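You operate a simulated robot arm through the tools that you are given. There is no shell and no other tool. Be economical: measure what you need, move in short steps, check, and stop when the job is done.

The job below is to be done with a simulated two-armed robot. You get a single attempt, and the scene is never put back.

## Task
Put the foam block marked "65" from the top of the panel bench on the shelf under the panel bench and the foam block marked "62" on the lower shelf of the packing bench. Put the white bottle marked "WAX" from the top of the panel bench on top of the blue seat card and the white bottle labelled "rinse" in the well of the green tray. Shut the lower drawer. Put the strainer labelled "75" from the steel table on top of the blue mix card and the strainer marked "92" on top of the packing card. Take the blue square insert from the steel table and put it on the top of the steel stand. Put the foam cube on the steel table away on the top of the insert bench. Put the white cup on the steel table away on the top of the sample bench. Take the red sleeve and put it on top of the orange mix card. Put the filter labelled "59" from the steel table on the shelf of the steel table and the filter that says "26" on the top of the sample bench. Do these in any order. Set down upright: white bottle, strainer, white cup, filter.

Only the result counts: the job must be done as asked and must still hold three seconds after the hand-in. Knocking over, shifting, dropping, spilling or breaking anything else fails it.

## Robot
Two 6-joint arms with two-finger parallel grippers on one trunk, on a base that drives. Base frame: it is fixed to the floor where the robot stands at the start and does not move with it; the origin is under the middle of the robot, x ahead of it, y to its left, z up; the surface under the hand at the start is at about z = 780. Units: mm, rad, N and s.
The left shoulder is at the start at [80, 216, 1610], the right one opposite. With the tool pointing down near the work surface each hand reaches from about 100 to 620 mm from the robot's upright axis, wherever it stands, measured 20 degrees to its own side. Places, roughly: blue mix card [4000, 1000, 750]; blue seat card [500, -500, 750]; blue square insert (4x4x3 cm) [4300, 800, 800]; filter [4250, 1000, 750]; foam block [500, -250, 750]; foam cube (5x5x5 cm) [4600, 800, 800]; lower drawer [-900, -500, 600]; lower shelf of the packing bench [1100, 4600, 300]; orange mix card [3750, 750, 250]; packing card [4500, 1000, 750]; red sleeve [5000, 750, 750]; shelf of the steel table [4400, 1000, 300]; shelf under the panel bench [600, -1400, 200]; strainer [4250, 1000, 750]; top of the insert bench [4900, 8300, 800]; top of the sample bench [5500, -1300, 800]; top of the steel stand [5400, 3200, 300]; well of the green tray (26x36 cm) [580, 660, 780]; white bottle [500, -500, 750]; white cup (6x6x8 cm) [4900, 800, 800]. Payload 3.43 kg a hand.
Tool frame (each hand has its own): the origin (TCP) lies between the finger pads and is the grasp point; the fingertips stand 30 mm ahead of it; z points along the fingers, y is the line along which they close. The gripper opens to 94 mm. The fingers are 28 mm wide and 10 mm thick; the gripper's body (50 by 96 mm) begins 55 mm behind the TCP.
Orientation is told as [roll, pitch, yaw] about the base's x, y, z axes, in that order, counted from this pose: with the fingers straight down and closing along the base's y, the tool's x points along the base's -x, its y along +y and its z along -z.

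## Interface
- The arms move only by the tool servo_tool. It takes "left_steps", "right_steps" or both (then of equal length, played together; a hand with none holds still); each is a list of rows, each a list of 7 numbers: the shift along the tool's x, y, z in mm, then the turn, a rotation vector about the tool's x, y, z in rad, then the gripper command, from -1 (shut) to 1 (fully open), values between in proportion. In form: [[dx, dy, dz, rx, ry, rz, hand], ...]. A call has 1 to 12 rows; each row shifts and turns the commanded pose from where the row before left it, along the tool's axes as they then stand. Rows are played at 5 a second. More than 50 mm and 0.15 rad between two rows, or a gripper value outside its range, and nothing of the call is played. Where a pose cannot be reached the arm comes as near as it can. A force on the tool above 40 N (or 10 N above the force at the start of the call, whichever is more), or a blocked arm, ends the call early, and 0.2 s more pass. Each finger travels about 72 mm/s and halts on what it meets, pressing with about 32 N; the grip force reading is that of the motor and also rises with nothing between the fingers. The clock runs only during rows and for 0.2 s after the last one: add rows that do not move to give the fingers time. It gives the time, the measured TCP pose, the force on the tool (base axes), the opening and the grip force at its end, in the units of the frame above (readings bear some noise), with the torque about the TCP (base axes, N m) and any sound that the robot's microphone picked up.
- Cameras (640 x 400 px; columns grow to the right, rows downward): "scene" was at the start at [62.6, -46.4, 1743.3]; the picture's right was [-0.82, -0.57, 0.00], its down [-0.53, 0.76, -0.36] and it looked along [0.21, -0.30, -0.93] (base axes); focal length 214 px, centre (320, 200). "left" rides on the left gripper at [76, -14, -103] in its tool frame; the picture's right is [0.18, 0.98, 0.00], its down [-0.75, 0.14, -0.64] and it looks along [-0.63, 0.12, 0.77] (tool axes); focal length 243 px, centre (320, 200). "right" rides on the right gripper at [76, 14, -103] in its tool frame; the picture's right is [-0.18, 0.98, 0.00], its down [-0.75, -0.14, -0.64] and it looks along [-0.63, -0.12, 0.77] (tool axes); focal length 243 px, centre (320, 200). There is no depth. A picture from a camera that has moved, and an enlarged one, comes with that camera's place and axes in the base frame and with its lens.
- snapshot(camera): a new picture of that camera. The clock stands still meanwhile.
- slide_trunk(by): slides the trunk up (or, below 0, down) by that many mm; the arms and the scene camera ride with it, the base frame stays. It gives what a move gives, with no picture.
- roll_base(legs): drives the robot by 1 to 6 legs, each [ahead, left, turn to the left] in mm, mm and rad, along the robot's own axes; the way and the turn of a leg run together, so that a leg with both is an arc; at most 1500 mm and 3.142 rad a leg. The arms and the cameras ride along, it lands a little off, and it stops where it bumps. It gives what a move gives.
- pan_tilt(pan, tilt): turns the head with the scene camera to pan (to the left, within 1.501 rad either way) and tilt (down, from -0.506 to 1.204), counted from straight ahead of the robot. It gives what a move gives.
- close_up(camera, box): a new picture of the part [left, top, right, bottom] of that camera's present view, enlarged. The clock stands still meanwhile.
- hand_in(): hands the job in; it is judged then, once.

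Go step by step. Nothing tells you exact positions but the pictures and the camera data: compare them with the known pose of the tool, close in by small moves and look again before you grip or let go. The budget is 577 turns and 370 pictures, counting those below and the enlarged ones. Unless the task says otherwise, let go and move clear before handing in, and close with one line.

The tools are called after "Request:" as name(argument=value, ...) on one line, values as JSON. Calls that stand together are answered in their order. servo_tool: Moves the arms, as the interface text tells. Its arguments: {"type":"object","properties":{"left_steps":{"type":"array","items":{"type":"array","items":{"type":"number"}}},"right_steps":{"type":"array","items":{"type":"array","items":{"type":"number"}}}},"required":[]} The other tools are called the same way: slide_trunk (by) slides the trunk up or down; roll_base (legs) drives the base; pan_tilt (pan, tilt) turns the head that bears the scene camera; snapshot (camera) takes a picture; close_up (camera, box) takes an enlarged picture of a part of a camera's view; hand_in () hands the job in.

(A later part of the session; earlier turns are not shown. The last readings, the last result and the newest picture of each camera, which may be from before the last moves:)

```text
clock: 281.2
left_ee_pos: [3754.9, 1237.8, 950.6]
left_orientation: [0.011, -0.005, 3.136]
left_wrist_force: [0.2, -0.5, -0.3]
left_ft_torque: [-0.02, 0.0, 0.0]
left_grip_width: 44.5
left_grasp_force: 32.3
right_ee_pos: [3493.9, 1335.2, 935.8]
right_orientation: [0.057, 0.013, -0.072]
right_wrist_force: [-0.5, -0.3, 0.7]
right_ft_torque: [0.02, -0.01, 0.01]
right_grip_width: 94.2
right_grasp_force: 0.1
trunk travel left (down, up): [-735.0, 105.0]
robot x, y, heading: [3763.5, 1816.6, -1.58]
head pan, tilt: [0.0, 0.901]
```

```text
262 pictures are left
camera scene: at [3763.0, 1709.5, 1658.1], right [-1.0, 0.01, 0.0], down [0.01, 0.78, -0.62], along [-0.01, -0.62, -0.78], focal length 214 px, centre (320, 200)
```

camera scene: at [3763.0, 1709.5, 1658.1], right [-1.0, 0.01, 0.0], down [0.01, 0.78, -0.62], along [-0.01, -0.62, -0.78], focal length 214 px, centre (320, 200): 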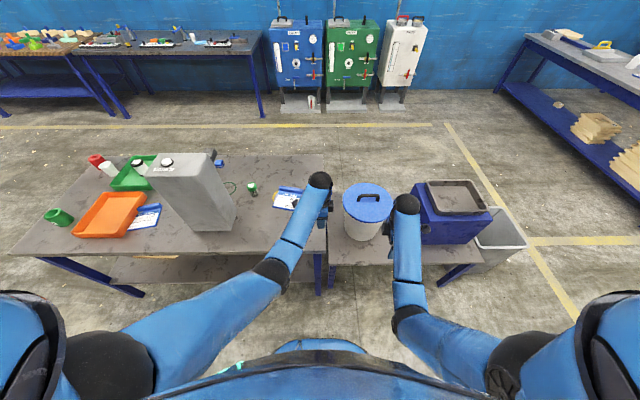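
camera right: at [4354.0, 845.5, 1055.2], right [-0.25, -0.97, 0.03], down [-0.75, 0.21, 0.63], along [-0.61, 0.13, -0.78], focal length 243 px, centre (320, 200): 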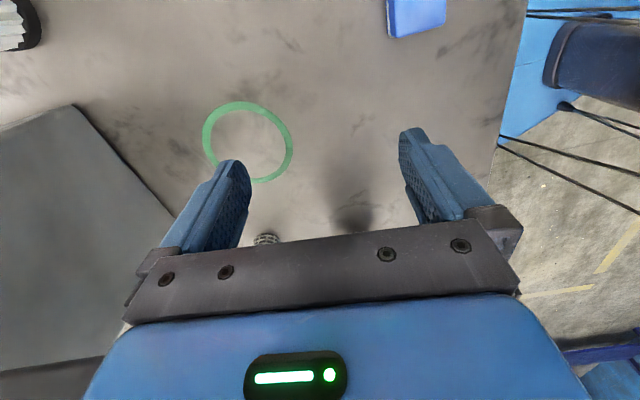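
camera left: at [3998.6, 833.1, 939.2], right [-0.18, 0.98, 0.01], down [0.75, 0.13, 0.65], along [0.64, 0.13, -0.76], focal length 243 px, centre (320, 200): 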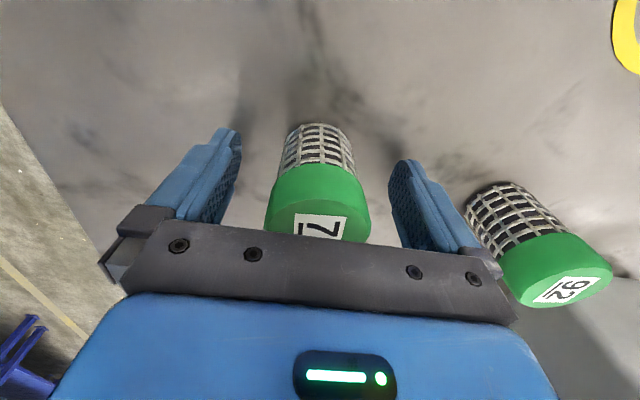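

Card target again (3915,1055). Move closer 110 mm with a 60 mm shift.

Request:
roll_base(legs=[[110, 60, 0.01]])

Request:
close_up(camera="scene", box=[140, 140, 360, 270])

```text
clock: 282.5
left_ee_pos: [3817.4, 1129.5, 951.7]
left_orientation: [0.014, -0.006, -3.138]
left_wrist_force: [0.9, 0.0, -0.5]
left_ft_torque: [0.0, 0.03, 0.02]
left_grip_width: 44.6
left_grasp_force: 32.0
right_ee_pos: [3557.3, 1224.6, 936.0]
right_orientation: [0.054, 0.01, -0.062]
right_wrist_force: [-0.1, 0.1, 0.6]
right_ft_torque: [0.0, 0.03, 0.02]
right_grip_width: 94.0
right_grasp_force: 0.1
trunk travel left (down, up): [-735.0, 105.0]
robot x, y, heading: [3823.8, 1704.5, -1.573]
head pan, tilt: [0.0, 0.901]
```

```text
2.91 times, centred on (250, 205) of scene
camera zoom: at [3820.8, 1602.7, 1658.4], right [-1.0, 0.0, 0.0], down [0.0, 0.78, -0.62], along [0.0, -0.62, -0.78], focal length 624 px, centre (524, 186)
```

zoom: 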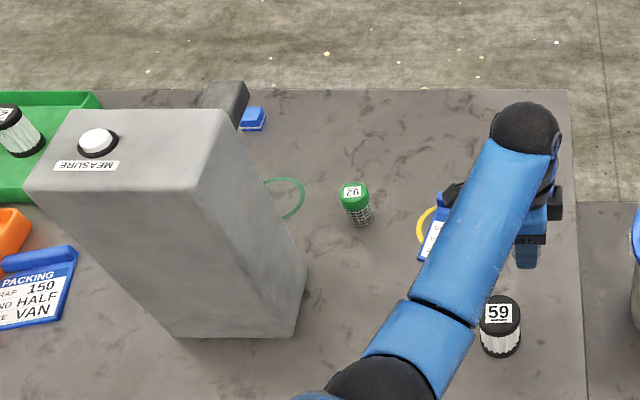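

Request:
snapshot(camera="left")

```text
260 pictures are left
camera left: at [3893.7, 1145.2, 1055.0], right [0.19, -0.98, 0.01], down [-0.75, -0.14, 0.65], along [-0.63, -0.13, -0.76], focal length 243 px, centre (320, 200)
```

left: 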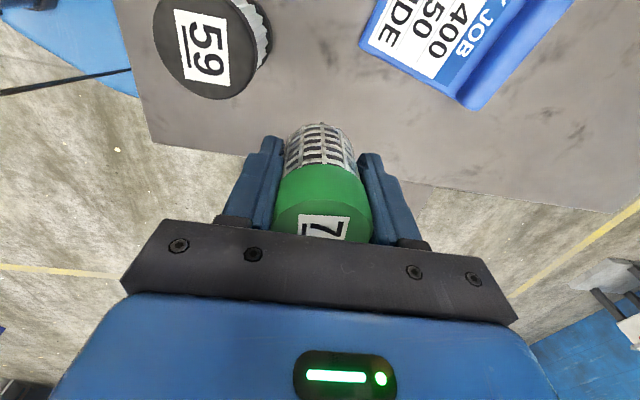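

Card corners confirm centre ≈ (3919,1048). Move over and descend most of the way.

Request:
servo_tool(left_steps=[[34, 25.7, 0, 0, 0, 0, -1], [34, 25.7, 0, 0, 0, 0, -1], [34, 25.7, 0, 0, 0, 0, -1], [0, 0, 40, 0, 0, 0, -1], [0, 0, 40, 0, 0, 0, -1], [0, 0, 0, 0, 0, 0, -1]])

Request:
snapshot(camera="left")

Request:
close_up(camera="scene", box=[240, 140, 360, 270])

```text
clock: 283.9
left_ee_pos: [3919.8, 1052.6, 873.0]
left_orientation: [0.012, -0.007, -3.138]
left_wrist_force: [1.1, -0.8, -1.6]
left_ft_torque: [-0.02, -0.02, -0.02]
left_grip_width: 44.7
left_grasp_force: 31.7
right_ee_pos: [3558.7, 1222.2, 935.3]
right_orientation: [0.057, 0.013, -0.06]
right_wrist_force: [-1.2, 0.4, 0.5]
right_ft_torque: [-0.01, 0.03, 0.03]
right_grip_width: 94.2
right_grasp_force: 0.2
trunk travel left (down, up): [-735.0, 105.0]
robot x, y, heading: [3822.4, 1707.2, -1.573]
head pan, tilt: [0.0, 0.901]
```

```text
259 pictures are left
camera left: at [3996.1, 1067.9, 974.3], right [0.19, -0.98, 0.01], down [-0.75, -0.14, 0.65], along [-0.64, -0.13, -0.76], focal length 243 px, centre (320, 200)
```

left: 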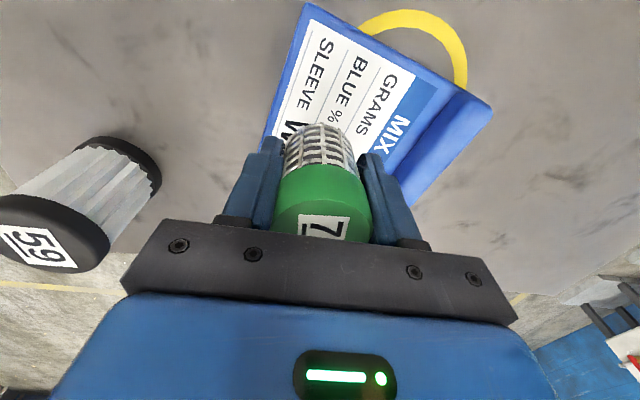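

```text
3.08 times, centred on (300, 205) of scene
camera zoom: at [3823.3, 1598.7, 1658.1], right [-1.0, 0.0, 0.0], down [0.0, 0.78, -0.62], along [0.0, -0.62, -0.78], focal length 660 px, centre (382, 185)
```

zoom: 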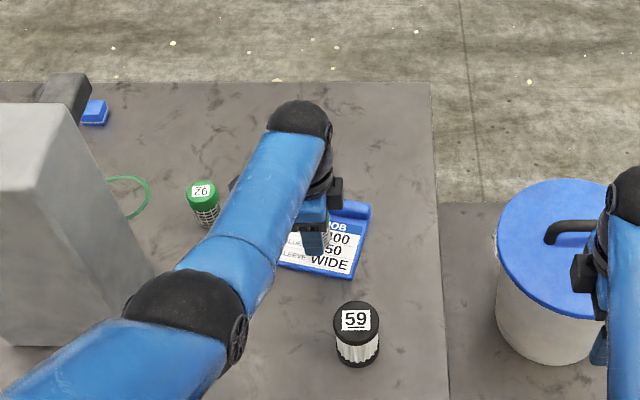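

Over the label. Descend gently to contact.

Request:
servo_tool(left_steps=[[0, 0, 15, 0, 0, 0, -1], [0, 0, 3, 0, 0, 0, -1], [0, 0, 3, 0, 0, 0, -1]])

Request:
servo_tool(left_steps=[[0, 0, 2, 0, 0, 0, -1], [0, 0, 2, 0, 0, 0, -1]])

```text
clock: 284.7
left_ee_pos: [3920.4, 1050.4, 849.7]
left_orientation: [0.012, -0.005, -3.138]
left_wrist_force: [0.9, 0.2, 0.0]
left_ft_torque: [0.0, -0.03, 0.0]
left_grip_width: 44.8
left_grasp_force: 31.7
right_ee_pos: [3560.0, 1223.7, 935.3]
right_orientation: [0.058, 0.013, -0.06]
right_wrist_force: [-0.8, -0.2, -0.8]
right_ft_torque: [0.02, -0.02, -0.03]
right_grip_width: 94.3
right_grasp_force: 0.1
trunk travel left (down, up): [-735.0, 105.0]
robot x, y, heading: [3828.3, 1707.0, -1.572]
head pan, tilt: [0.0, 0.901]
```

```text
clock: 285.3
left_ee_pos: [3919.2, 1048.7, 846.7]
left_orientation: [0.012, -0.008, -3.14]
left_wrist_force: [-0.1, -0.9, 3.1]
left_ft_torque: [-0.16, -0.06, -0.04]
left_grip_width: 44.6
left_grasp_force: 31.7
right_ee_pos: [3557.9, 1222.5, 936.7]
right_orientation: [0.056, 0.012, -0.06]
right_wrist_force: [-0.1, -0.5, -0.1]
right_ft_torque: [0.0, -0.02, -0.02]
right_grip_width: 94.1
right_grasp_force: 0.0
trunk travel left (down, up): [-735.0, 105.0]
robot x, y, heading: [3824.2, 1706.0, -1.571]
head pan, tilt: [0.0, 0.901]
```

Contact. Release and lift off.

Request:
servo_tool(left_steps=[[0, 0, 0, 0, 0, 0, 0.15], [0, 0, 0, 0, 0, 0, 0.8], [0, 0, 0, 0, 0, 0, 0.8], [0, 0, -30, 0, 0, 0, 0.8], [0, 0, -40, 0, 0, 0, 0.8], [0, 0, -40, 0, 0, 0, 1]])

Request:
snapshot(camera="left")

```text
clock: 286.7
left_ee_pos: [3920.0, 1051.0, 953.0]
left_orientation: [0.01, -0.006, -3.137]
left_wrist_force: [0.1, -0.5, -0.7]
left_ft_torque: [-0.02, 0.0, 0.01]
left_grip_width: 93.8
left_grasp_force: 0.2
right_ee_pos: [3558.5, 1223.0, 935.1]
right_orientation: [0.057, 0.01, -0.06]
right_wrist_force: [0.3, 0.3, 0.6]
right_ft_torque: [-0.02, -0.01, -0.03]
right_grip_width: 94.0
right_grasp_force: 0.0
trunk travel left (down, up): [-735.0, 105.0]
robot x, y, heading: [3823.0, 1706.4, -1.576]
head pan, tilt: [0.0, 0.901]
```

```text
257 pictures are left
camera left: at [3995.7, 1066.8, 1056.1], right [0.19, -0.98, 0.01], down [-0.75, -0.14, 0.65], along [-0.63, -0.13, -0.76], focal length 243 px, centre (320, 200)
```

left: 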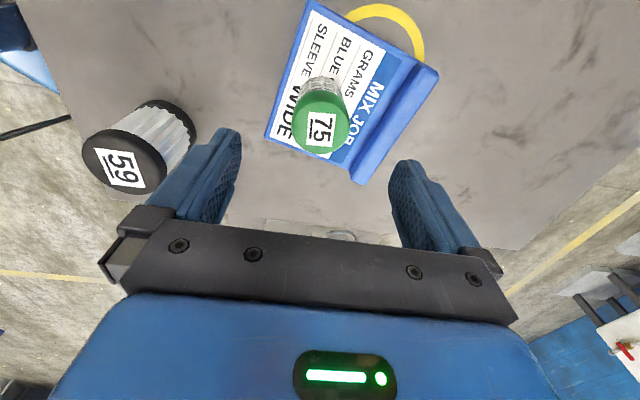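

Strainer 75 stands on the blue mix card. Now the right hand goes to filter 59 while the left shifts east.

Request:
servo_tool(left_steps=[[35, 0, -5, 0, 0, 0, 1], [35, 0, -10, 0, 0, 0, 1], [30, 0, -10, 0, 0, 0, 1], [0, 0, 0, 0, 0, 0, 1], [0, 0, 0, 0, 0, 0, 1], [0, 0, 0, 0, 0, 0, 1], [0, 0, 0, 0, 0, 0, 1], [0, 0, 0, 0, 0, 0, 1]], right_steps=[[0, 0, 0, 0.055, 0, 0, 1], [-42.5, 1, 0, 0, 0, 0, 1], [-42.5, 1, 0, 0, 0, 0, 1], [-42.5, 1, 0, 0, 0, 0, 1], [-42.5, 1, 0, 0, 0, 0, 1], [-42.5, 1, 0, 0, 0, 0, 1], [-42.5, 1, 0, 0, 0, 0, 1], [-42.5, 1, 0, 0, 0, 0, 1]])

Request:
snapshot(camera="right")

```text
clock: 288.5
left_ee_pos: [4022.6, 1053.3, 981.1]
left_orientation: [0.012, -0.008, -3.138]
left_wrist_force: [0.5, -0.5, -0.2]
left_ft_torque: [0.0, -0.03, 0.0]
left_grip_width: 93.8
left_grasp_force: 0.1
right_ee_pos: [3855.9, 1213.8, 934.2]
right_orientation: [0.002, 0.015, -0.06]
right_wrist_force: [0.5, 0.8, -0.5]
right_ft_torque: [-0.01, 0.01, 0.01]
right_grip_width: 94.2
right_grasp_force: 0.0
trunk travel left (down, up): [-735.0, 105.0]
robot x, y, heading: [3823.0, 1709.0, -1.571]
head pan, tilt: [0.0, 0.901]
```

```text
256 pictures are left
camera right: at [3782.4, 1231.8, 1039.3], right [0.24, 0.97, 0.0], down [0.75, -0.19, 0.63], along [0.61, -0.15, -0.78], focal length 243 px, centre (320, 200)
```

right: 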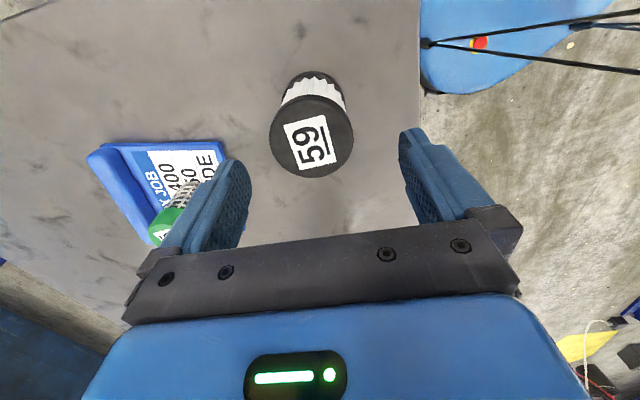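

Centred on 59; descend and grip.

Request:
servo_tool(right_steps=[[3, -6, 40, 0, 0, 0, 1], [0, 0, 40, 0, 0, 0, 1], [0, 0, 17, 0, 0, 0, 1], [0, 0, 0, 0, 0, 0, -1], [0, 0, 0, 0, 0, 0, -1], [0, 0, 0, 0, 0, 0, -1]])

Request:
snapshot(camera="right")

```text
clock: 289.9
left_ee_pos: [4020.8, 1053.8, 981.2]
left_orientation: [0.012, -0.005, -3.138]
left_wrist_force: [-0.7, -0.1, -0.4]
left_ft_torque: [0.01, -0.01, -0.01]
left_grip_width: 94.1
left_grasp_force: 0.1
right_ee_pos: [3849.9, 1208.8, 835.9]
right_orientation: [0.004, 0.013, -0.061]
right_wrist_force: [0.3, -0.7, -0.5]
right_ft_torque: [-0.06, 0.0, 0.03]
right_grip_width: 61.8
right_grasp_force: 31.7
trunk travel left (down, up): [-735.0, 105.0]
robot x, y, heading: [3824.8, 1705.5, -1.567]
head pan, tilt: [0.0, 0.901]
```

```text
255 pictures are left
camera right: at [3776.7, 1226.0, 940.9], right [0.24, 0.97, 0.0], down [0.75, -0.19, 0.63], along [0.61, -0.15, -0.77], focal length 243 px, centre (320, 200)
```

right: 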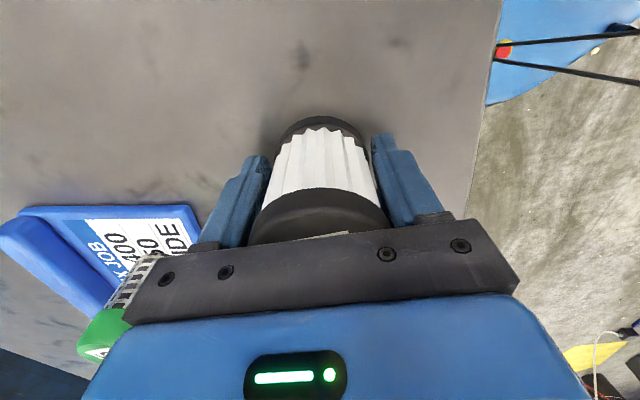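

Lift filter 59 and raise the left, then lower the trunk for the strainer 92 reach.

Request:
servo_tool(right_steps=[[0, 0, -40, 0, 0, 0, -1], [0, 0, -42, 0, 0, 0, -1], [0, 0, -42, 0, 0, 0, -1], [0, 0, -42, 0, 0, 0, -1], [0, 0, -42, 0, 0, 0, -1]], left_steps=[[0, 0, -30, 0, 0, 0, 1], [0, 0, -30, 0, 0, 0, 1], [0, 0, -30, 0, 0, 0, 1], [0, 0, 0, 0, 0, 0, 1], [0, 0, 0, 0, 0, 0, 1]])

Request:
slide_trunk(by=-120)

Request:
servo_tool(left_steps=[[34, 28, 0, 0, 0, 0, 1], [34, 28, 0, 0, 0, 0, 1]])

Request:
snapshot(camera="left")

```text
clock: 291.1
left_ee_pos: [4023.1, 1045.5, 1064.3]
left_orientation: [0.012, -0.006, -3.137]
left_wrist_force: [-0.2, -0.3, -0.7]
left_ft_torque: [0.01, 0.03, -0.02]
left_grip_width: 94.0
left_grasp_force: 0.2
left hand out of reach, approached as far as the arm can: row 3
right_ee_pos: [3871.2, 1182.3, 1001.0]
right_orientation: [0.003, 0.014, -0.061]
right_wrist_force: [1.1, -0.9, -2.2]
right_ft_torque: [0.06, 0.01, 0.01]
right_grip_width: 61.9
right_grasp_force: 31.8
right hand out of reach, approached as far as the arm can: row 4, 5
trunk travel left (down, up): [-735.0, 105.0]
robot x, y, heading: [3823.5, 1707.5, -1.575]
head pan, tilt: [0.0, 0.901]
```

```text
clock: 292.6
left_ee_pos: [4023.0, 1045.1, 946.3]
left_orientation: [0.014, -0.004, -3.138]
left_wrist_force: [0.3, 0.1, -0.1]
left_ft_torque: [0.0, 0.04, -0.01]
left_grip_width: 94.1
left_grasp_force: 0.0
right_ee_pos: [3871.8, 1183.3, 880.9]
right_orientation: [0.001, 0.012, -0.061]
right_wrist_force: [0.3, 1.4, -0.6]
right_ft_torque: [0.01, -0.01, -0.02]
right_grip_width: 61.7
right_grasp_force: 31.9
trunk travel left (down, up): [-615.0, 225.0]
robot x, y, heading: [3820.4, 1706.5, -1.573]
head pan, tilt: [0.0, 0.901]
```

```text
clock: 293.2
left_ee_pos: [4091.0, 987.5, 943.6]
left_orientation: [0.012, -0.007, -3.137]
left_wrist_force: [0.3, 1.4, -1.0]
left_ft_torque: [-0.01, 0.01, -0.02]
left_grip_width: 93.9
left_grasp_force: 0.0
right_ee_pos: [3873.0, 1182.5, 881.4]
right_orientation: [0.0, 0.013, -0.058]
right_wrist_force: [-0.3, -0.3, -1.6]
right_ft_torque: [0.01, 0.02, -0.02]
right_grip_width: 61.8
right_grasp_force: 31.9
trunk travel left (down, up): [-615.0, 225.0]
robot x, y, heading: [3825.4, 1703.8, -1.574]
head pan, tilt: [0.0, 0.901]
```

```text
254 pictures are left
camera left: at [4168.1, 1004.2, 1045.8], right [0.19, -0.98, 0.01], down [-0.75, -0.14, 0.65], along [-0.64, -0.13, -0.76], focal length 243 px, centre (320, 200)
```

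left: 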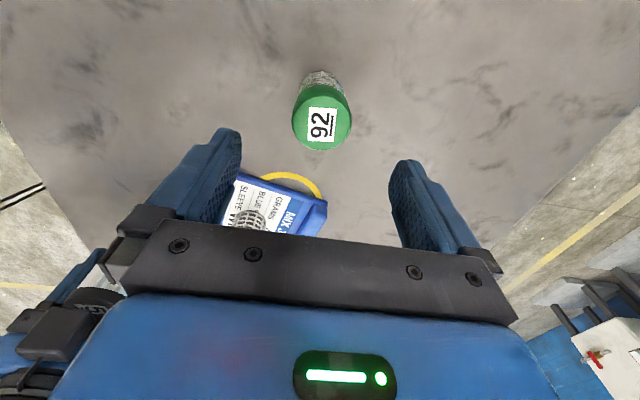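

92 is centred. Descend and grip.

Request:
servo_tool(left_steps=[[3, 0, 40, 0, 0, 0, 1], [0, 0, 40, 0, 0, 0, 1], [0, 0, 27, 0, 0, 0, 1], [0, 0, 0, 0, 0, 0, -1], [0, 0, 0, 0, 0, 0, -1], [0, 0, 0, 0, 0, 0, -1], [0, 0, 0, 0, 0, 0, -1]])

Request:
snapshot(camera="left")

```text
clock: 294.8
left_ee_pos: [4091.5, 987.2, 838.7]
left_orientation: [0.014, -0.007, -3.14]
left_wrist_force: [-0.1, 0.7, -0.3]
left_ft_torque: [0.01, 0.01, 0.01]
left_grip_width: 46.5
left_grasp_force: 32.0
right_ee_pos: [3872.5, 1183.2, 881.3]
right_orientation: [0.002, 0.014, -0.06]
right_wrist_force: [1.0, 0.5, -1.0]
right_ft_torque: [-0.01, -0.01, 0.04]
right_grip_width: 61.9
right_grasp_force: 32.1
trunk travel left (down, up): [-615.0, 225.0]
robot x, y, heading: [3821.1, 1705.6, -1.571]
head pan, tilt: [0.0, 0.901]
```

```text
253 pictures are left
camera left: at [4168.3, 1002.9, 941.7], right [0.19, -0.98, 0.01], down [-0.75, -0.14, 0.65], along [-0.64, -0.13, -0.76], focal length 243 px, centre (320, 200)
```

left: 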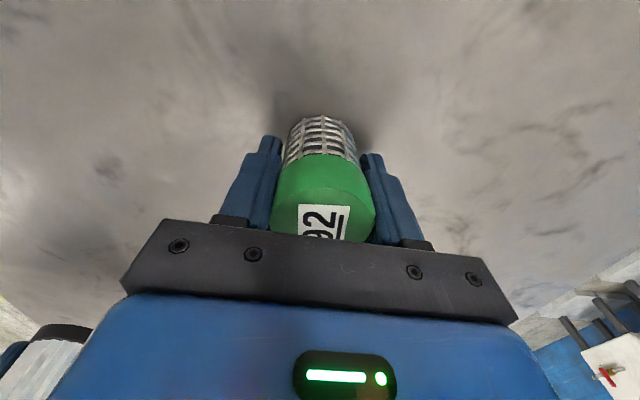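

92 held. Lift, raise the trunk, back off north and strafe east to the packing card.

Request:
servo_tool(left_steps=[[0, 0, -30, 0, 0, 0, -1], [0, 0, -40, 0, 0, 0, -1]])

Request:
slide_trunk(by=120)

Request:
roll_base(legs=[[-330, 0, 0], [0, 600, 0]])

Request:
close_up(camera="scene", box=[200, 120, 440, 280])

```text
clock: 295.4
left_ee_pos: [4092.9, 988.2, 905.9]
left_orientation: [0.012, -0.005, -3.14]
left_wrist_force: [0.8, 0.6, -1.2]
left_ft_torque: [-0.04, 0.0, 0.0]
left_grip_width: 46.7
left_grasp_force: 31.5
right_ee_pos: [3871.3, 1184.4, 881.8]
right_orientation: [0.001, 0.01, -0.061]
right_wrist_force: [-0.7, 0.2, -0.9]
right_ft_torque: [-0.03, 0.0, 0.01]
right_grip_width: 61.9
right_grasp_force: 32.3
trunk travel left (down, up): [-615.0, 225.0]
robot x, y, heading: [3825.6, 1701.3, -1.575]
head pan, tilt: [0.0, 0.901]
```

```text
clock: 296.9
left_ee_pos: [4093.0, 986.3, 1027.3]
left_orientation: [0.011, -0.008, -3.138]
left_wrist_force: [0.7, -0.5, -0.5]
left_ft_torque: [-0.01, -0.03, 0.02]
left_grip_width: 46.4
left_grasp_force: 31.7
right_ee_pos: [3871.3, 1184.4, 1002.1]
right_orientation: [0.002, 0.011, -0.059]
right_wrist_force: [-0.8, -0.5, -0.3]
right_ft_torque: [0.0, -0.01, -0.02]
right_grip_width: 61.3
right_grasp_force: 32.2
trunk travel left (down, up): [-735.0, 105.0]
robot x, y, heading: [3824.7, 1706.6, -1.573]
head pan, tilt: [0.0, 0.901]
```

```text
clock: 298.1
left_ee_pos: [4089.3, 1049.5, 1027.0]
left_orientation: [0.035, -0.009, 3.099]
left_wrist_force: [-0.4, -2.0, 0.8]
left_ft_torque: [0.13, -0.05, -0.04]
left_grip_width: 46.1
left_grasp_force: 31.7
right_ee_pos: [3871.3, 1251.9, 1000.7]
right_orientation: [0.003, 0.011, -0.062]
right_wrist_force: [-0.7, -0.2, -0.8]
right_ft_torque: [-0.04, 0.0, -0.01]
right_grip_width: 61.7
right_grasp_force: 32.0
trunk travel left (down, up): [-735.0, 105.0]
robot x, y, heading: [3822.8, 1776.3, -1.577]
head pan, tilt: [0.0, 0.901]
stopped in leg 1: the force on the tool passed its limit at 165 N (the readings are from after the stop); the commanded pose is now the measured one
```

```text
2.50 times, centred on (320, 200) of scene
camera zoom: at [3823.2, 1666.3, 1658.0], right [-1.0, 0.0, 0.0], down [0.0, 0.79, -0.62], along [0.0, -0.62, -0.79], focal length 536 px, centre (320, 200)
```

zoom: 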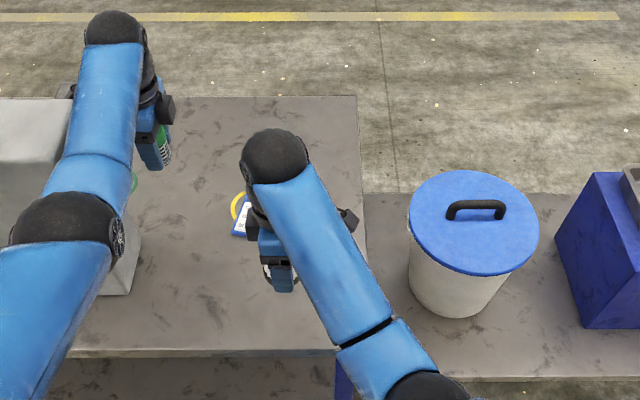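

The left camera caught the dispenser's south face; the dispenser hasn't moved (corner still at (4167,1197)). Move the left hand south a bit, then west, before backing off.

Request:
servo_tool(left_steps=[[0, 20, 0, 0, 0, 0, -1], [-40, 0, 0, 0, 0, 0, -1], [-45, 0, 0, 0, 0, 0, -1], [-30, 0, 0, 0, 0, 0, -1]])

Request:
snapshot(camera="left")

Request:
snapshot(camera="scene")

```text
clock: 299.1
left_ee_pos: [3976.0, 1038.2, 1030.0]
left_orientation: [0.035, -0.008, 3.102]
left_wrist_force: [-0.3, -0.9, -1.0]
left_ft_torque: [-0.02, 0.02, 0.0]
left_grip_width: 46.2
left_grasp_force: 32.5
right_ee_pos: [3871.6, 1254.9, 1001.8]
right_orientation: [0.002, 0.012, -0.061]
right_wrist_force: [-0.5, 1.6, -1.3]
right_ft_torque: [0.02, 0.01, 0.02]
right_grip_width: 61.8
right_grasp_force: 32.2
trunk travel left (down, up): [-735.0, 105.0]
robot x, y, heading: [3824.3, 1775.7, -1.578]
head pan, tilt: [0.0, 0.901]
```

```text
251 pictures are left
camera left: at [4053.9, 1052.6, 1131.5], right [0.15, -0.99, 0.03], down [-0.75, -0.09, 0.65], along [-0.64, -0.12, -0.76], focal length 243 px, centre (320, 200)
```

left: 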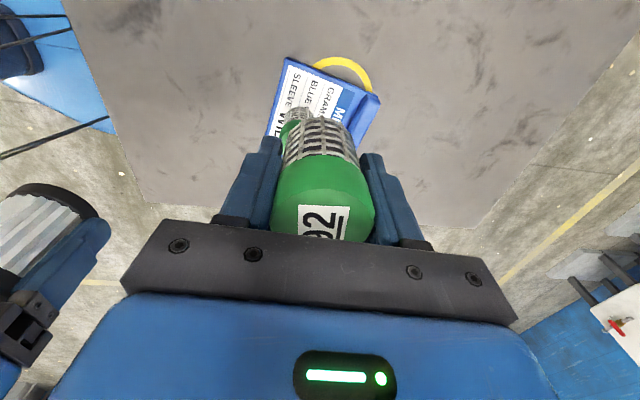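

```text
250 pictures are left
camera scene: at [3822.5, 1669.9, 1658.1], right [-1.0, 0.0, 0.0], down [0.0, 0.78, -0.62], along [0.0, -0.62, -0.78], focal length 214 px, centre (320, 200)
```

scene: 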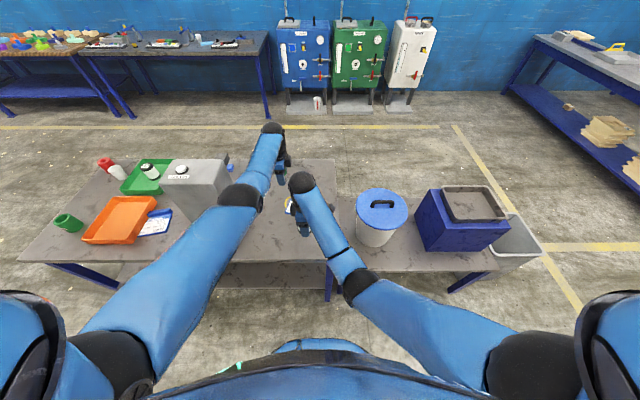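

Request:
roll_base(legs=[[-300, 0, 0]])

Request:
roll_base(legs=[[0, 650, 0.005]])

Request:
close_up(camera="scene", box=[200, 120, 440, 280])

```text
clock: 301.1
left_ee_pos: [3983.4, 1336.1, 1028.5]
left_orientation: [0.031, -0.009, 3.111]
left_wrist_force: [-0.2, 0.0, -0.9]
left_ft_torque: [0.02, 0.04, 0.01]
left_grip_width: 46.2
left_grasp_force: 32.0
right_ee_pos: [3876.3, 1552.5, 1000.3]
right_orientation: [0.004, 0.013, -0.053]
right_wrist_force: [0.3, -0.4, -1.8]
right_ft_torque: [0.0, 0.01, 0.01]
right_grip_width: 61.7
right_grasp_force: 31.9
trunk travel left (down, up): [-735.0, 105.0]
robot x, y, heading: [3823.7, 2078.2, -1.563]
head pan, tilt: [0.0, 0.901]
```

```text
clock: 304.6
left_ee_pos: [4599.6, 1340.4, 1029.0]
left_orientation: [0.035, -0.008, 3.107]
left_wrist_force: [0.0, -0.3, -0.2]
left_ft_torque: [-0.01, -0.01, -0.03]
left_grip_width: 45.6
left_grasp_force: 31.8
right_ee_pos: [4492.4, 1557.5, 1001.6]
right_orientation: [0.003, 0.011, -0.054]
right_wrist_force: [0.0, -0.1, -1.4]
right_ft_torque: [0.01, 0.04, -0.01]
right_grip_width: 61.7
right_grasp_force: 32.4
trunk travel left (down, up): [-735.0, 105.0]
robot x, y, heading: [4443.3, 2074.2, -1.569]
head pan, tilt: [0.0, 0.901]
```

```text
2.50 times, centred on (320, 200) of scene
camera zoom: at [4442.2, 1971.1, 1658.1], right [-1.0, 0.0, 0.0], down [0.0, 0.78, -0.62], along [0.0, -0.62, -0.78], focal length 536 px, centre (320, 200)
```

zoom: 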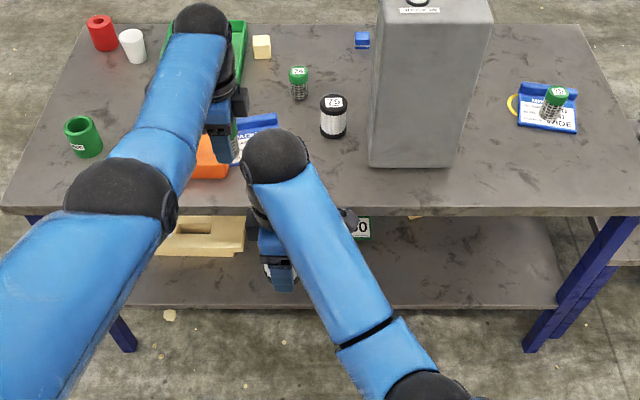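

Pull the left hand in, then roll forward so it hangs over the packing card.

Request:
servo_tool(left_steps=[[0, -44, 0, 0, 0, 0, -1], [0, -44, 0, 0, 0, 0, -1], [0, -44, 0, 0, 0, 0, -1], [0, -44, 0, 0, 0, 0.034, -1]])

Request:
roll_base(legs=[[340, 0, 0]])

Request:
snapshot(camera="left")

Request:
snapshot(camera="scene")

```text
clock: 305.6
left_ee_pos: [4604.2, 1502.0, 1002.7]
left_orientation: [0.035, -0.007, 3.074]
left_wrist_force: [-0.6, -0.3, -0.7]
left_ft_torque: [0.0, -0.01, 0.04]
left_grip_width: 45.9
left_grasp_force: 32.3
left hand out of reach, approached as far as the arm can: row 4
right_ee_pos: [4495.2, 1556.2, 1003.3]
right_orientation: [0.0, 0.012, -0.056]
right_wrist_force: [-1.0, 0.3, -1.9]
right_ft_torque: [0.04, -0.03, -0.02]
right_grip_width: 61.4
right_grasp_force: 32.3
trunk travel left (down, up): [-735.0, 105.0]
robot x, y, heading: [4440.3, 2079.3, -1.569]
head pan, tilt: [0.0, 0.901]
```

```text
clock: 307.8
left_ee_pos: [4599.4, 1165.8, 1004.6]
left_orientation: [0.036, -0.006, 3.07]
left_wrist_force: [0.8, 1.2, -1.5]
left_ft_torque: [0.03, 0.01, 0.01]
left_grip_width: 45.6
left_grasp_force: 32.4
right_ee_pos: [4491.0, 1220.7, 1002.4]
right_orientation: [-0.001, 0.012, -0.064]
right_wrist_force: [0.7, 0.0, -0.6]
right_ft_torque: [-0.03, 0.0, -0.01]
right_grip_width: 61.2
right_grasp_force: 32.2
trunk travel left (down, up): [-735.0, 105.0]
robot x, y, heading: [4442.6, 1742.0, -1.571]
head pan, tilt: [0.0, 0.901]
```

```text
248 pictures are left
camera left: at [4677.6, 1177.3, 1105.9], right [0.11, -0.99, 0.04], down [-0.76, -0.06, 0.65], along [-0.65, -0.1, -0.76], focal length 243 px, centre (320, 200)
```

left: 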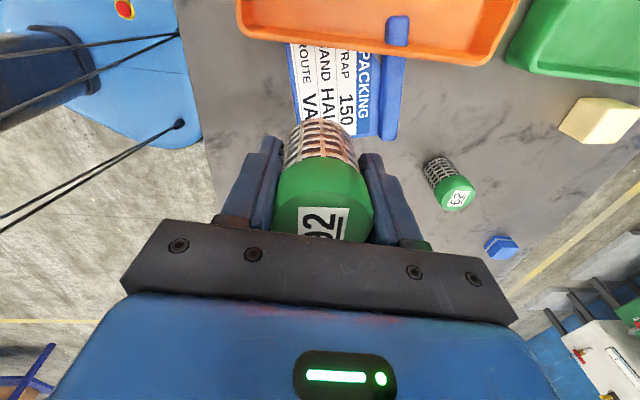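

```text
247 pictures are left
camera scene: at [4443.2, 1638.1, 1658.4], right [-1.0, 0.0, 0.0], down [0.0, 0.78, -0.62], along [0.0, -0.62, -0.78], focal length 214 px, centre (320, 200)
```

scene: 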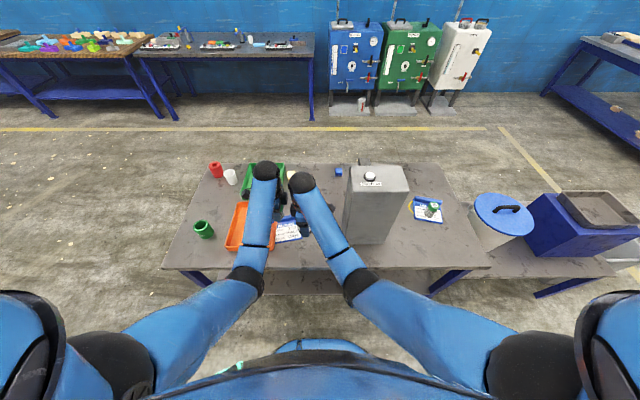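

Card's free label area centre ≈ (4583,1140). Move there, straighten, and descend partway.

Request:
servo_tool(left_steps=[[-14, 27, 0, -0.03, 0, 0, -1], [0, 0, 40, 0, 0, 0, -1], [0, 0, 40, 0, 0, 0, -1], [0, 0, 35, 0, 0, 0, -1], [0, 0, 0, 0, 0, 0, -1]])

Request:
snapshot(camera="left")

Request:
close_up(camera="scene", box=[220, 150, 340, 250])

```text
clock: 309.0
left_ee_pos: [4581.0, 1128.2, 888.6]
left_orientation: [0.067, -0.005, 3.069]
left_wrist_force: [-0.4, -0.1, -0.4]
left_ft_torque: [-0.01, -0.02, -0.01]
left_grip_width: 45.7
left_grasp_force: 32.3
right_ee_pos: [4490.9, 1220.8, 1001.9]
right_orientation: [0.003, 0.013, -0.065]
right_wrist_force: [0.5, 0.0, -0.7]
right_ft_torque: [0.0, 0.02, 0.05]
right_grip_width: 61.2
right_grasp_force: 32.4
trunk travel left (down, up): [-735.0, 105.0]
robot x, y, heading: [4442.1, 1741.5, -1.574]
head pan, tilt: [0.0, 0.901]
```

```text
246 pictures are left
camera left: at [4659.3, 1143.7, 990.8], right [0.11, -0.99, 0.06], down [-0.75, -0.04, 0.66], along [-0.65, -0.12, -0.75], focal length 243 px, centre (320, 200)
```

left: 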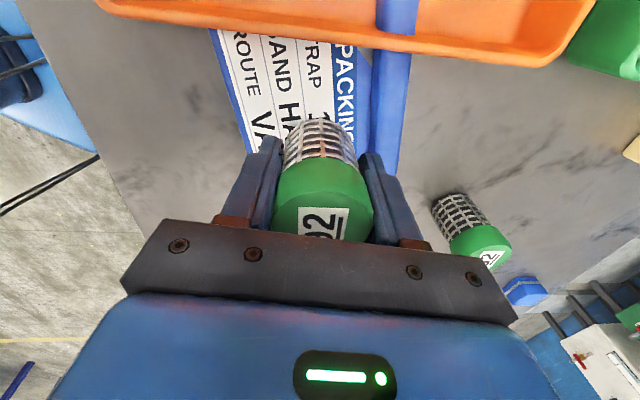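

```text
4.00 times, centred on (280, 200) of scene
camera zoom: at [4443.0, 1635.3, 1658.1], right [-1.0, 0.0, 0.0], down [0.0, 0.78, -0.62], along [0.0, -0.62, -0.78], focal length 858 px, centre (480, 200)
```

zoom: 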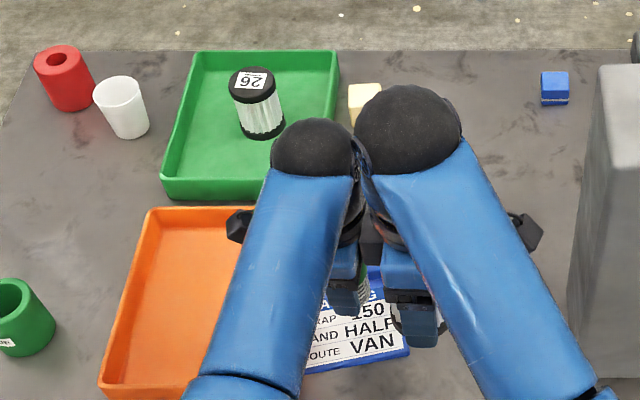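

Correct the tilt and shift 10 mm north, then lower.

Request:
servo_tool(left_steps=[[2, -10, 0, 0.065, 0, 0, -1], [0, 0, 22, 0, 0, 0, -1], [0, 0, 8, 0, 0, 0, -1], [0, 0, 0, 0, 0, 0, -1]])

Request:
snapshot(camera="left")

```text
clock: 310.0
left_ee_pos: [4584.0, 1139.3, 859.0]
left_orientation: [0.001, -0.006, 3.07]
left_wrist_force: [-0.4, 0.1, -0.7]
left_ft_torque: [0.0, 0.02, 0.01]
left_grip_width: 45.3
left_grasp_force: 32.3
right_ee_pos: [4491.2, 1221.4, 1001.5]
right_orientation: [0.001, 0.013, -0.062]
right_wrist_force: [0.3, 0.0, -1.1]
right_ft_torque: [-0.04, 0.04, 0.01]
right_grip_width: 61.4
right_grasp_force: 31.5
trunk travel left (down, up): [-735.0, 105.0]
robot x, y, heading: [4447.0, 1743.8, -1.574]
head pan, tilt: [0.0, 0.901]
```

```text
244 pictures are left
camera left: at [4662.3, 1148.0, 961.5], right [0.11, -0.99, 0.0], down [-0.76, -0.08, 0.65], along [-0.64, -0.07, -0.76], focal length 243 px, centre (320, 200)
```

left: 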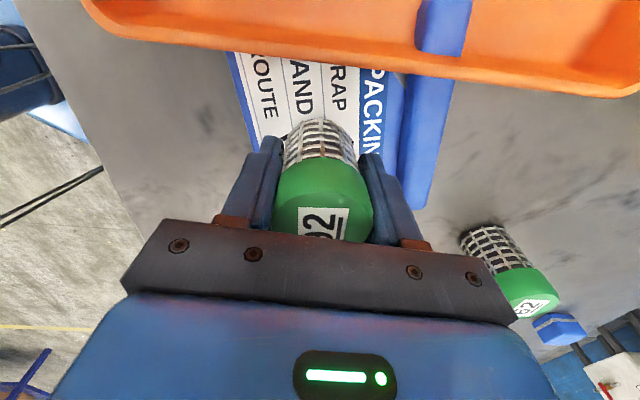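

Request:
servo_tool(left_steps=[[0, 0, 3, 0, 0, 0, -1], [0, 0, 3, 0, 0, 0, -1], [0, 0, 2, 0, 0, 0, -1]])

Request:
servo_tool(left_steps=[[0, 0, 2, 0, 0, 0, -1], [0, 0, 1, 0, 0, 0, -1]])

```text
clock: 310.8
left_ee_pos: [4584.1, 1140.1, 850.3]
left_orientation: [0.003, -0.008, 3.07]
left_wrist_force: [-0.1, 0.0, -0.4]
left_ft_torque: [0.02, -0.03, -0.02]
left_grip_width: 45.0
left_grasp_force: 32.2
right_ee_pos: [4490.9, 1220.5, 1001.9]
right_orientation: [0.001, 0.01, -0.065]
right_wrist_force: [-0.7, 0.0, -0.9]
right_ft_torque: [0.0, 0.02, 0.01]
right_grip_width: 61.3
right_grasp_force: 32.5
trunk travel left (down, up): [-735.0, 105.0]
robot x, y, heading: [4438.9, 1743.7, -1.572]
head pan, tilt: [0.0, 0.901]
```

```text
clock: 311.4
left_ee_pos: [4583.1, 1138.9, 847.7]
left_orientation: [0.002, -0.006, 3.068]
left_wrist_force: [-0.2, -0.5, -0.6]
left_ft_torque: [-0.01, 0.0, 0.01]
left_grip_width: 45.3
left_grasp_force: 31.8
right_ee_pos: [4491.1, 1219.4, 1001.4]
right_orientation: [0.002, 0.012, -0.063]
right_wrist_force: [1.4, -0.1, -1.5]
right_ft_torque: [0.02, 0.01, 0.03]
right_grip_width: 61.4
right_grasp_force: 31.9
trunk travel left (down, up): [-735.0, 105.0]
robot x, y, heading: [4443.8, 1741.7, -1.576]
head pan, tilt: [0.0, 0.901]
```

Request:
servo_tool(left_steps=[[0, 0, 2, 0, 0, 0, -1], [0, 0, 1, 0, 0, 0, -1]])

```text
clock: 312.0
left_ee_pos: [4583.7, 1140.0, 843.6]
left_orientation: [0.003, -0.007, 3.07]
left_wrist_force: [0.2, -0.7, -0.1]
left_ft_torque: [0.01, 0.01, -0.01]
left_grip_width: 45.2
left_grasp_force: 32.5
right_ee_pos: [4492.2, 1220.1, 1000.8]
right_orientation: [0.0, 0.012, -0.063]
right_wrist_force: [-0.1, 0.2, -1.3]
right_ft_torque: [0.01, 0.02, -0.02]
right_grip_width: 61.4
right_grasp_force: 31.4
trunk travel left (down, up): [-735.0, 105.0]
robot x, y, heading: [4443.3, 1741.7, -1.572]
head pan, tilt: [0.0, 0.901]
```

Request:
servo_tool(left_steps=[[0, 0, 1.5, 0, 0, 0, -1], [0, 0, 1.5, 0, 0, 0, -1]])

Request:
snapshot(camera="left")

```text
clock: 312.6
left_ee_pos: [4583.9, 1139.5, 844.5]
left_orientation: [0.007, -0.006, 3.068]
left_wrist_force: [3.5, 0.0, 17.3]
left_ft_torque: [0.09, 0.18, -0.01]
left_grip_width: 45.2
left_grasp_force: 31.7
right_ee_pos: [4491.3, 1221.8, 1002.9]
right_orientation: [-0.002, 0.012, -0.063]
right_wrist_force: [-0.6, -0.7, -0.9]
right_ft_torque: [0.0, -0.02, -0.02]
right_grip_width: 61.4
right_grasp_force: 32.0
trunk travel left (down, up): [-735.0, 105.0]
robot x, y, heading: [4443.5, 1743.9, -1.573]
head pan, tilt: [0.0, 0.901]
```

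```text
243 pictures are left
camera left: at [4662.2, 1148.7, 946.8], right [0.11, -0.99, 0.01], down [-0.76, -0.08, 0.65], along [-0.64, -0.08, -0.76], focal length 243 px, centre (320, 200)
```

left: 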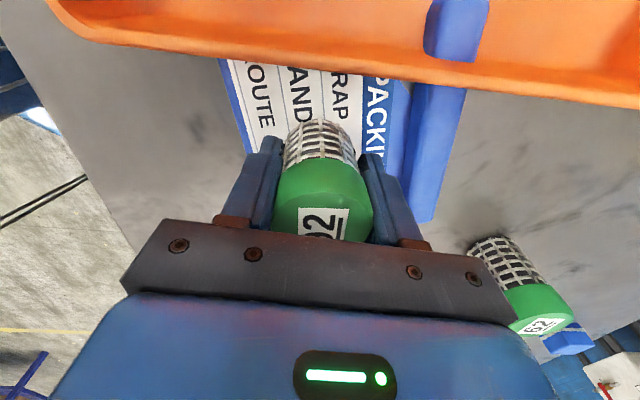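

Contact on the card. Relieve, release and lift.

Request:
servo_tool(left_steps=[[0, 0, -1.5, 0, 0, 0, -1], [0, 0, 0, 0, 0, 0, 0.1], [0, 0, 0, 0, 0, 0, 0.5], [0, 0, 0, 0, 0, 0, 0.5], [0, 0, -25, 0, 0, 0, 0.5], [0, 0, -40, 0, 0, 0, 0.5], [0, 0, -40, 0, 0, 0, 1], [0, 0, -30, 0, 0, 0, 1]])

Request:
snapshot(camera="left")

```text
clock: 314.4
left_ee_pos: [4584.5, 1143.6, 975.3]
left_orientation: [0.0, -0.006, 3.069]
left_wrist_force: [-1.0, -0.6, 0.0]
left_ft_torque: [0.05, 0.01, 0.02]
left_grip_width: 93.6
left_grasp_force: 0.0
right_ee_pos: [4492.0, 1218.4, 1003.1]
right_orientation: [0.003, 0.012, -0.063]
right_wrist_force: [0.5, 0.3, -1.2]
right_ft_torque: [0.04, -0.02, -0.02]
right_grip_width: 61.1
right_grasp_force: 31.8
trunk travel left (down, up): [-735.0, 105.0]
robot x, y, heading: [4444.6, 1741.8, -1.57]
head pan, tilt: [0.0, 0.901]
```

```text
242 pictures are left
camera left: at [4662.2, 1151.2, 1078.2], right [0.11, -0.99, 0.0], down [-0.76, -0.09, 0.65], along [-0.64, -0.07, -0.76], focal length 243 px, centre (320, 200)
```

left: 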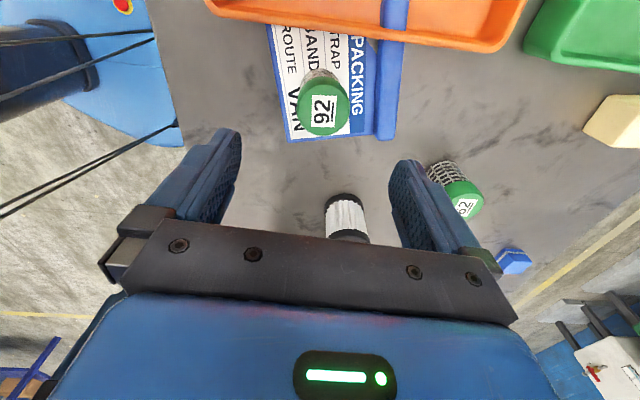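

Strainer 92 stands on the packing card. Now filter 59 to the lower shelf: back off, bring hands apart, lower the trunk.

Request:
roll_base(legs=[[-330, 0, 0], [0, -110, 0]])

Request:
servo_tool(left_steps=[[20, -35, 0, 0, 0, 0, 1], [20, -35, 0, 0, 0, 0, 1], [20, -35, 0, 0, 0, 0, 1], [0, -35, 0, 0, 0, 0, 1], [0, 0, 0, 0, 0, 0, 1]], right_steps=[[40, 2, 0, 0, 0, 0, -1], [40, 2, 0, 0, 0, 0, -1], [40, 2, 0, 0, 0, 0, -1], [40, 2, 0, 0, 0, 0, -1], [30, 2, 0, 0, 0, 0, -1]])

Request:
slide_trunk(by=-400)

Request:
slide_trunk(by=-180)

Request:
pan_tilt(pan=0, tilt=0.7)

Request:
snapshot(camera="scene")

```text
clock: 317.3
left_ee_pos: [4479.6, 1467.3, 974.1]
left_orientation: [0.001, -0.011, 3.065]
left_wrist_force: [1.2, -0.9, -0.4]
left_ft_torque: [0.02, 0.02, -0.02]
left_grip_width: 94.0
left_grasp_force: 0.0
right_ee_pos: [4386.9, 1544.0, 1000.9]
right_orientation: [0.003, 0.015, -0.065]
right_wrist_force: [0.3, 0.2, -1.3]
right_ft_torque: [0.04, 0.08, -0.01]
right_grip_width: 61.3
right_grasp_force: 31.6
trunk travel left (down, up): [-735.0, 105.0]
robot x, y, heading: [4340.6, 2066.9, -1.576]
head pan, tilt: [0.0, 0.901]
```

```text
clock: 318.5
left_ee_pos: [4548.6, 1591.5, 947.7]
left_orientation: [0.005, -0.006, 3.065]
left_wrist_force: [-0.5, 0.2, -0.3]
left_ft_torque: [-0.01, 0.0, -0.02]
left_grip_width: 94.3
left_grasp_force: 0.1
left hand out of reach, approached as far as the arm can: row 2, 3, 4
right_ee_pos: [4203.8, 1545.2, 966.2]
right_orientation: [-0.001, 0.01, -0.065]
right_wrist_force: [0.1, -1.0, -1.0]
right_ft_torque: [0.01, 0.01, 0.0]
right_grip_width: 61.1
right_grasp_force: 31.9
right hand out of reach, approached as far as the arm can: row 1, 2, 3, 4, 5
trunk travel left (down, up): [-735.0, 105.0]
robot x, y, heading: [4335.5, 2067.5, -1.582]
head pan, tilt: [0.0, 0.901]
```

```text
clock: 322.4
left_ee_pos: [4547.8, 1592.1, 548.5]
left_orientation: [0.005, -0.007, 3.066]
left_wrist_force: [-0.4, 0.7, -0.6]
left_ft_torque: [0.0, 0.0, 0.01]
left_grip_width: 93.9
left_grasp_force: 0.0
right_ee_pos: [4204.1, 1546.2, 564.9]
right_orientation: [0.0, 0.01, -0.064]
right_wrist_force: [-0.5, -0.4, -1.3]
right_ft_torque: [-0.02, 0.02, 0.02]
right_grip_width: 61.1
right_grasp_force: 31.9
trunk travel left (down, up): [-335.0, 505.0]
robot x, y, heading: [4337.8, 2068.3, -1.579]
head pan, tilt: [0.0, 0.901]
```

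```text
clock: 324.4
left_ee_pos: [4549.1, 1591.5, 368.5]
left_orientation: [0.004, -0.006, 3.065]
left_wrist_force: [0.0, -0.5, 0.8]
left_ft_torque: [0.02, 0.03, 0.0]
left_grip_width: 94.0
left_grasp_force: 0.0
right_ee_pos: [4205.0, 1546.8, 387.5]
right_orientation: [-0.003, 0.011, -0.063]
right_wrist_force: [-0.5, 0.7, 0.0]
right_ft_torque: [0.0, -0.01, -0.02]
right_grip_width: 61.1
right_grasp_force: 32.3
trunk travel left (down, up): [-155.0, 685.0]
robot x, y, heading: [4335.7, 2068.0, -1.581]
head pan, tilt: [0.0, 0.901]
```

```text
clock: 325.1
left_ee_pos: [4549.4, 1592.5, 367.9]
left_orientation: [0.004, -0.007, 3.067]
left_wrist_force: [0.3, 0.0, 1.2]
left_ft_torque: [0.02, -0.01, 0.04]
left_grip_width: 94.1
left_grasp_force: 0.1
right_ee_pos: [4204.3, 1547.2, 385.8]
right_orientation: [-0.001, 0.011, -0.064]
right_wrist_force: [1.0, 0.3, -1.0]
right_ft_torque: [0.0, -0.03, 0.01]
right_grip_width: 60.9
right_grasp_force: 32.5
trunk travel left (down, up): [-155.0, 685.0]
robot x, y, heading: [4337.2, 2067.2, -1.575]
head pan, tilt: [0.0, 0.7]
```

```text
241 pictures are left
camera scene: at [4336.6, 1950.6, 1094.2], right [-1.0, 0.01, 0.0], down [0.0, 0.64, -0.76], along [-0.01, -0.76, -0.64], focal length 214 px, centre (320, 200)
```

scene: 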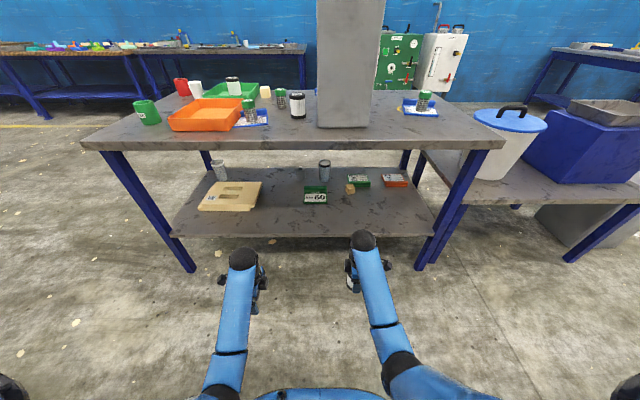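

Clear view: the shelf's north strip is free. Drive forward 240 mm and extend the right hand in.

Request:
roll_base(legs=[[240, 0, 0]])

Request:
servo_tool(right_steps=[[0, -41, 0, 0, 0, 0, -1], [0, -41, 0, 0, 0, 0, -1], [0, -41, 0, 0, 0, 0, -1]])

Request:
snapshot(camera="right")

Request:
snapshot(camera="scene")

```text
clock: 326.9
left_ee_pos: [4551.5, 1353.8, 368.2]
left_orientation: [0.004, -0.007, 3.073]
left_wrist_force: [-0.2, -1.1, -1.0]
left_ft_torque: [0.02, -0.03, -0.02]
left_grip_width: 94.0
left_grasp_force: 0.0
right_ee_pos: [4208.0, 1305.3, 385.0]
right_orientation: [-0.001, 0.011, -0.059]
right_wrist_force: [-0.6, -0.2, -2.1]
right_ft_torque: [-0.01, 0.0, -0.05]
right_grip_width: 61.1
right_grasp_force: 31.8
trunk travel left (down, up): [-155.0, 685.0]
robot x, y, heading: [4336.3, 1829.5, -1.573]
head pan, tilt: [0.0, 0.7]
```

```text
clock: 327.7
left_ee_pos: [4551.1, 1354.0, 367.1]
left_orientation: [0.003, -0.008, 3.073]
left_wrist_force: [-0.7, 0.1, -0.5]
left_ft_torque: [-0.02, 0.02, -0.04]
left_grip_width: 94.2
left_grasp_force: 0.0
right_ee_pos: [4201.1, 1182.5, 386.7]
right_orientation: [-0.001, 0.008, -0.057]
right_wrist_force: [0.1, 0.2, -1.7]
right_ft_torque: [0.03, 0.0, 0.01]
right_grip_width: 61.1
right_grasp_force: 32.2
trunk travel left (down, up): [-155.0, 685.0]
robot x, y, heading: [4337.9, 1824.4, -1.574]
head pan, tilt: [0.0, 0.7]
```

```text
240 pictures are left
camera right: at [4128.0, 1201.2, 491.6], right [0.24, 0.97, 0.0], down [0.75, -0.18, 0.63], along [0.61, -0.16, -0.77], focal length 243 px, centre (320, 200)
```

right: 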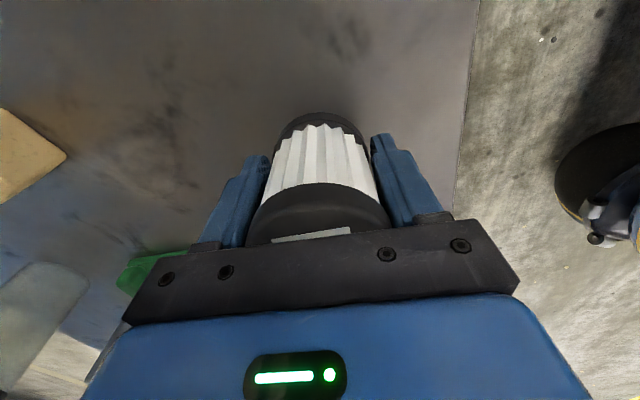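

```text
239 pictures are left
camera scene: at [4336.6, 1710.8, 1094.2], right [-1.0, 0.0, 0.0], down [0.0, 0.64, -0.76], along [0.0, -0.76, -0.64], focal length 214 px, centre (320, 200)
```

scene: 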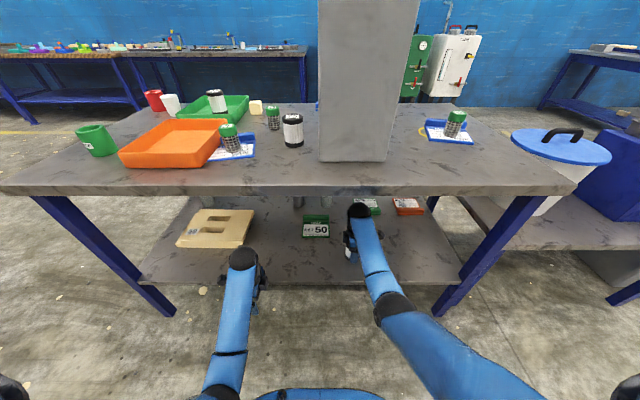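

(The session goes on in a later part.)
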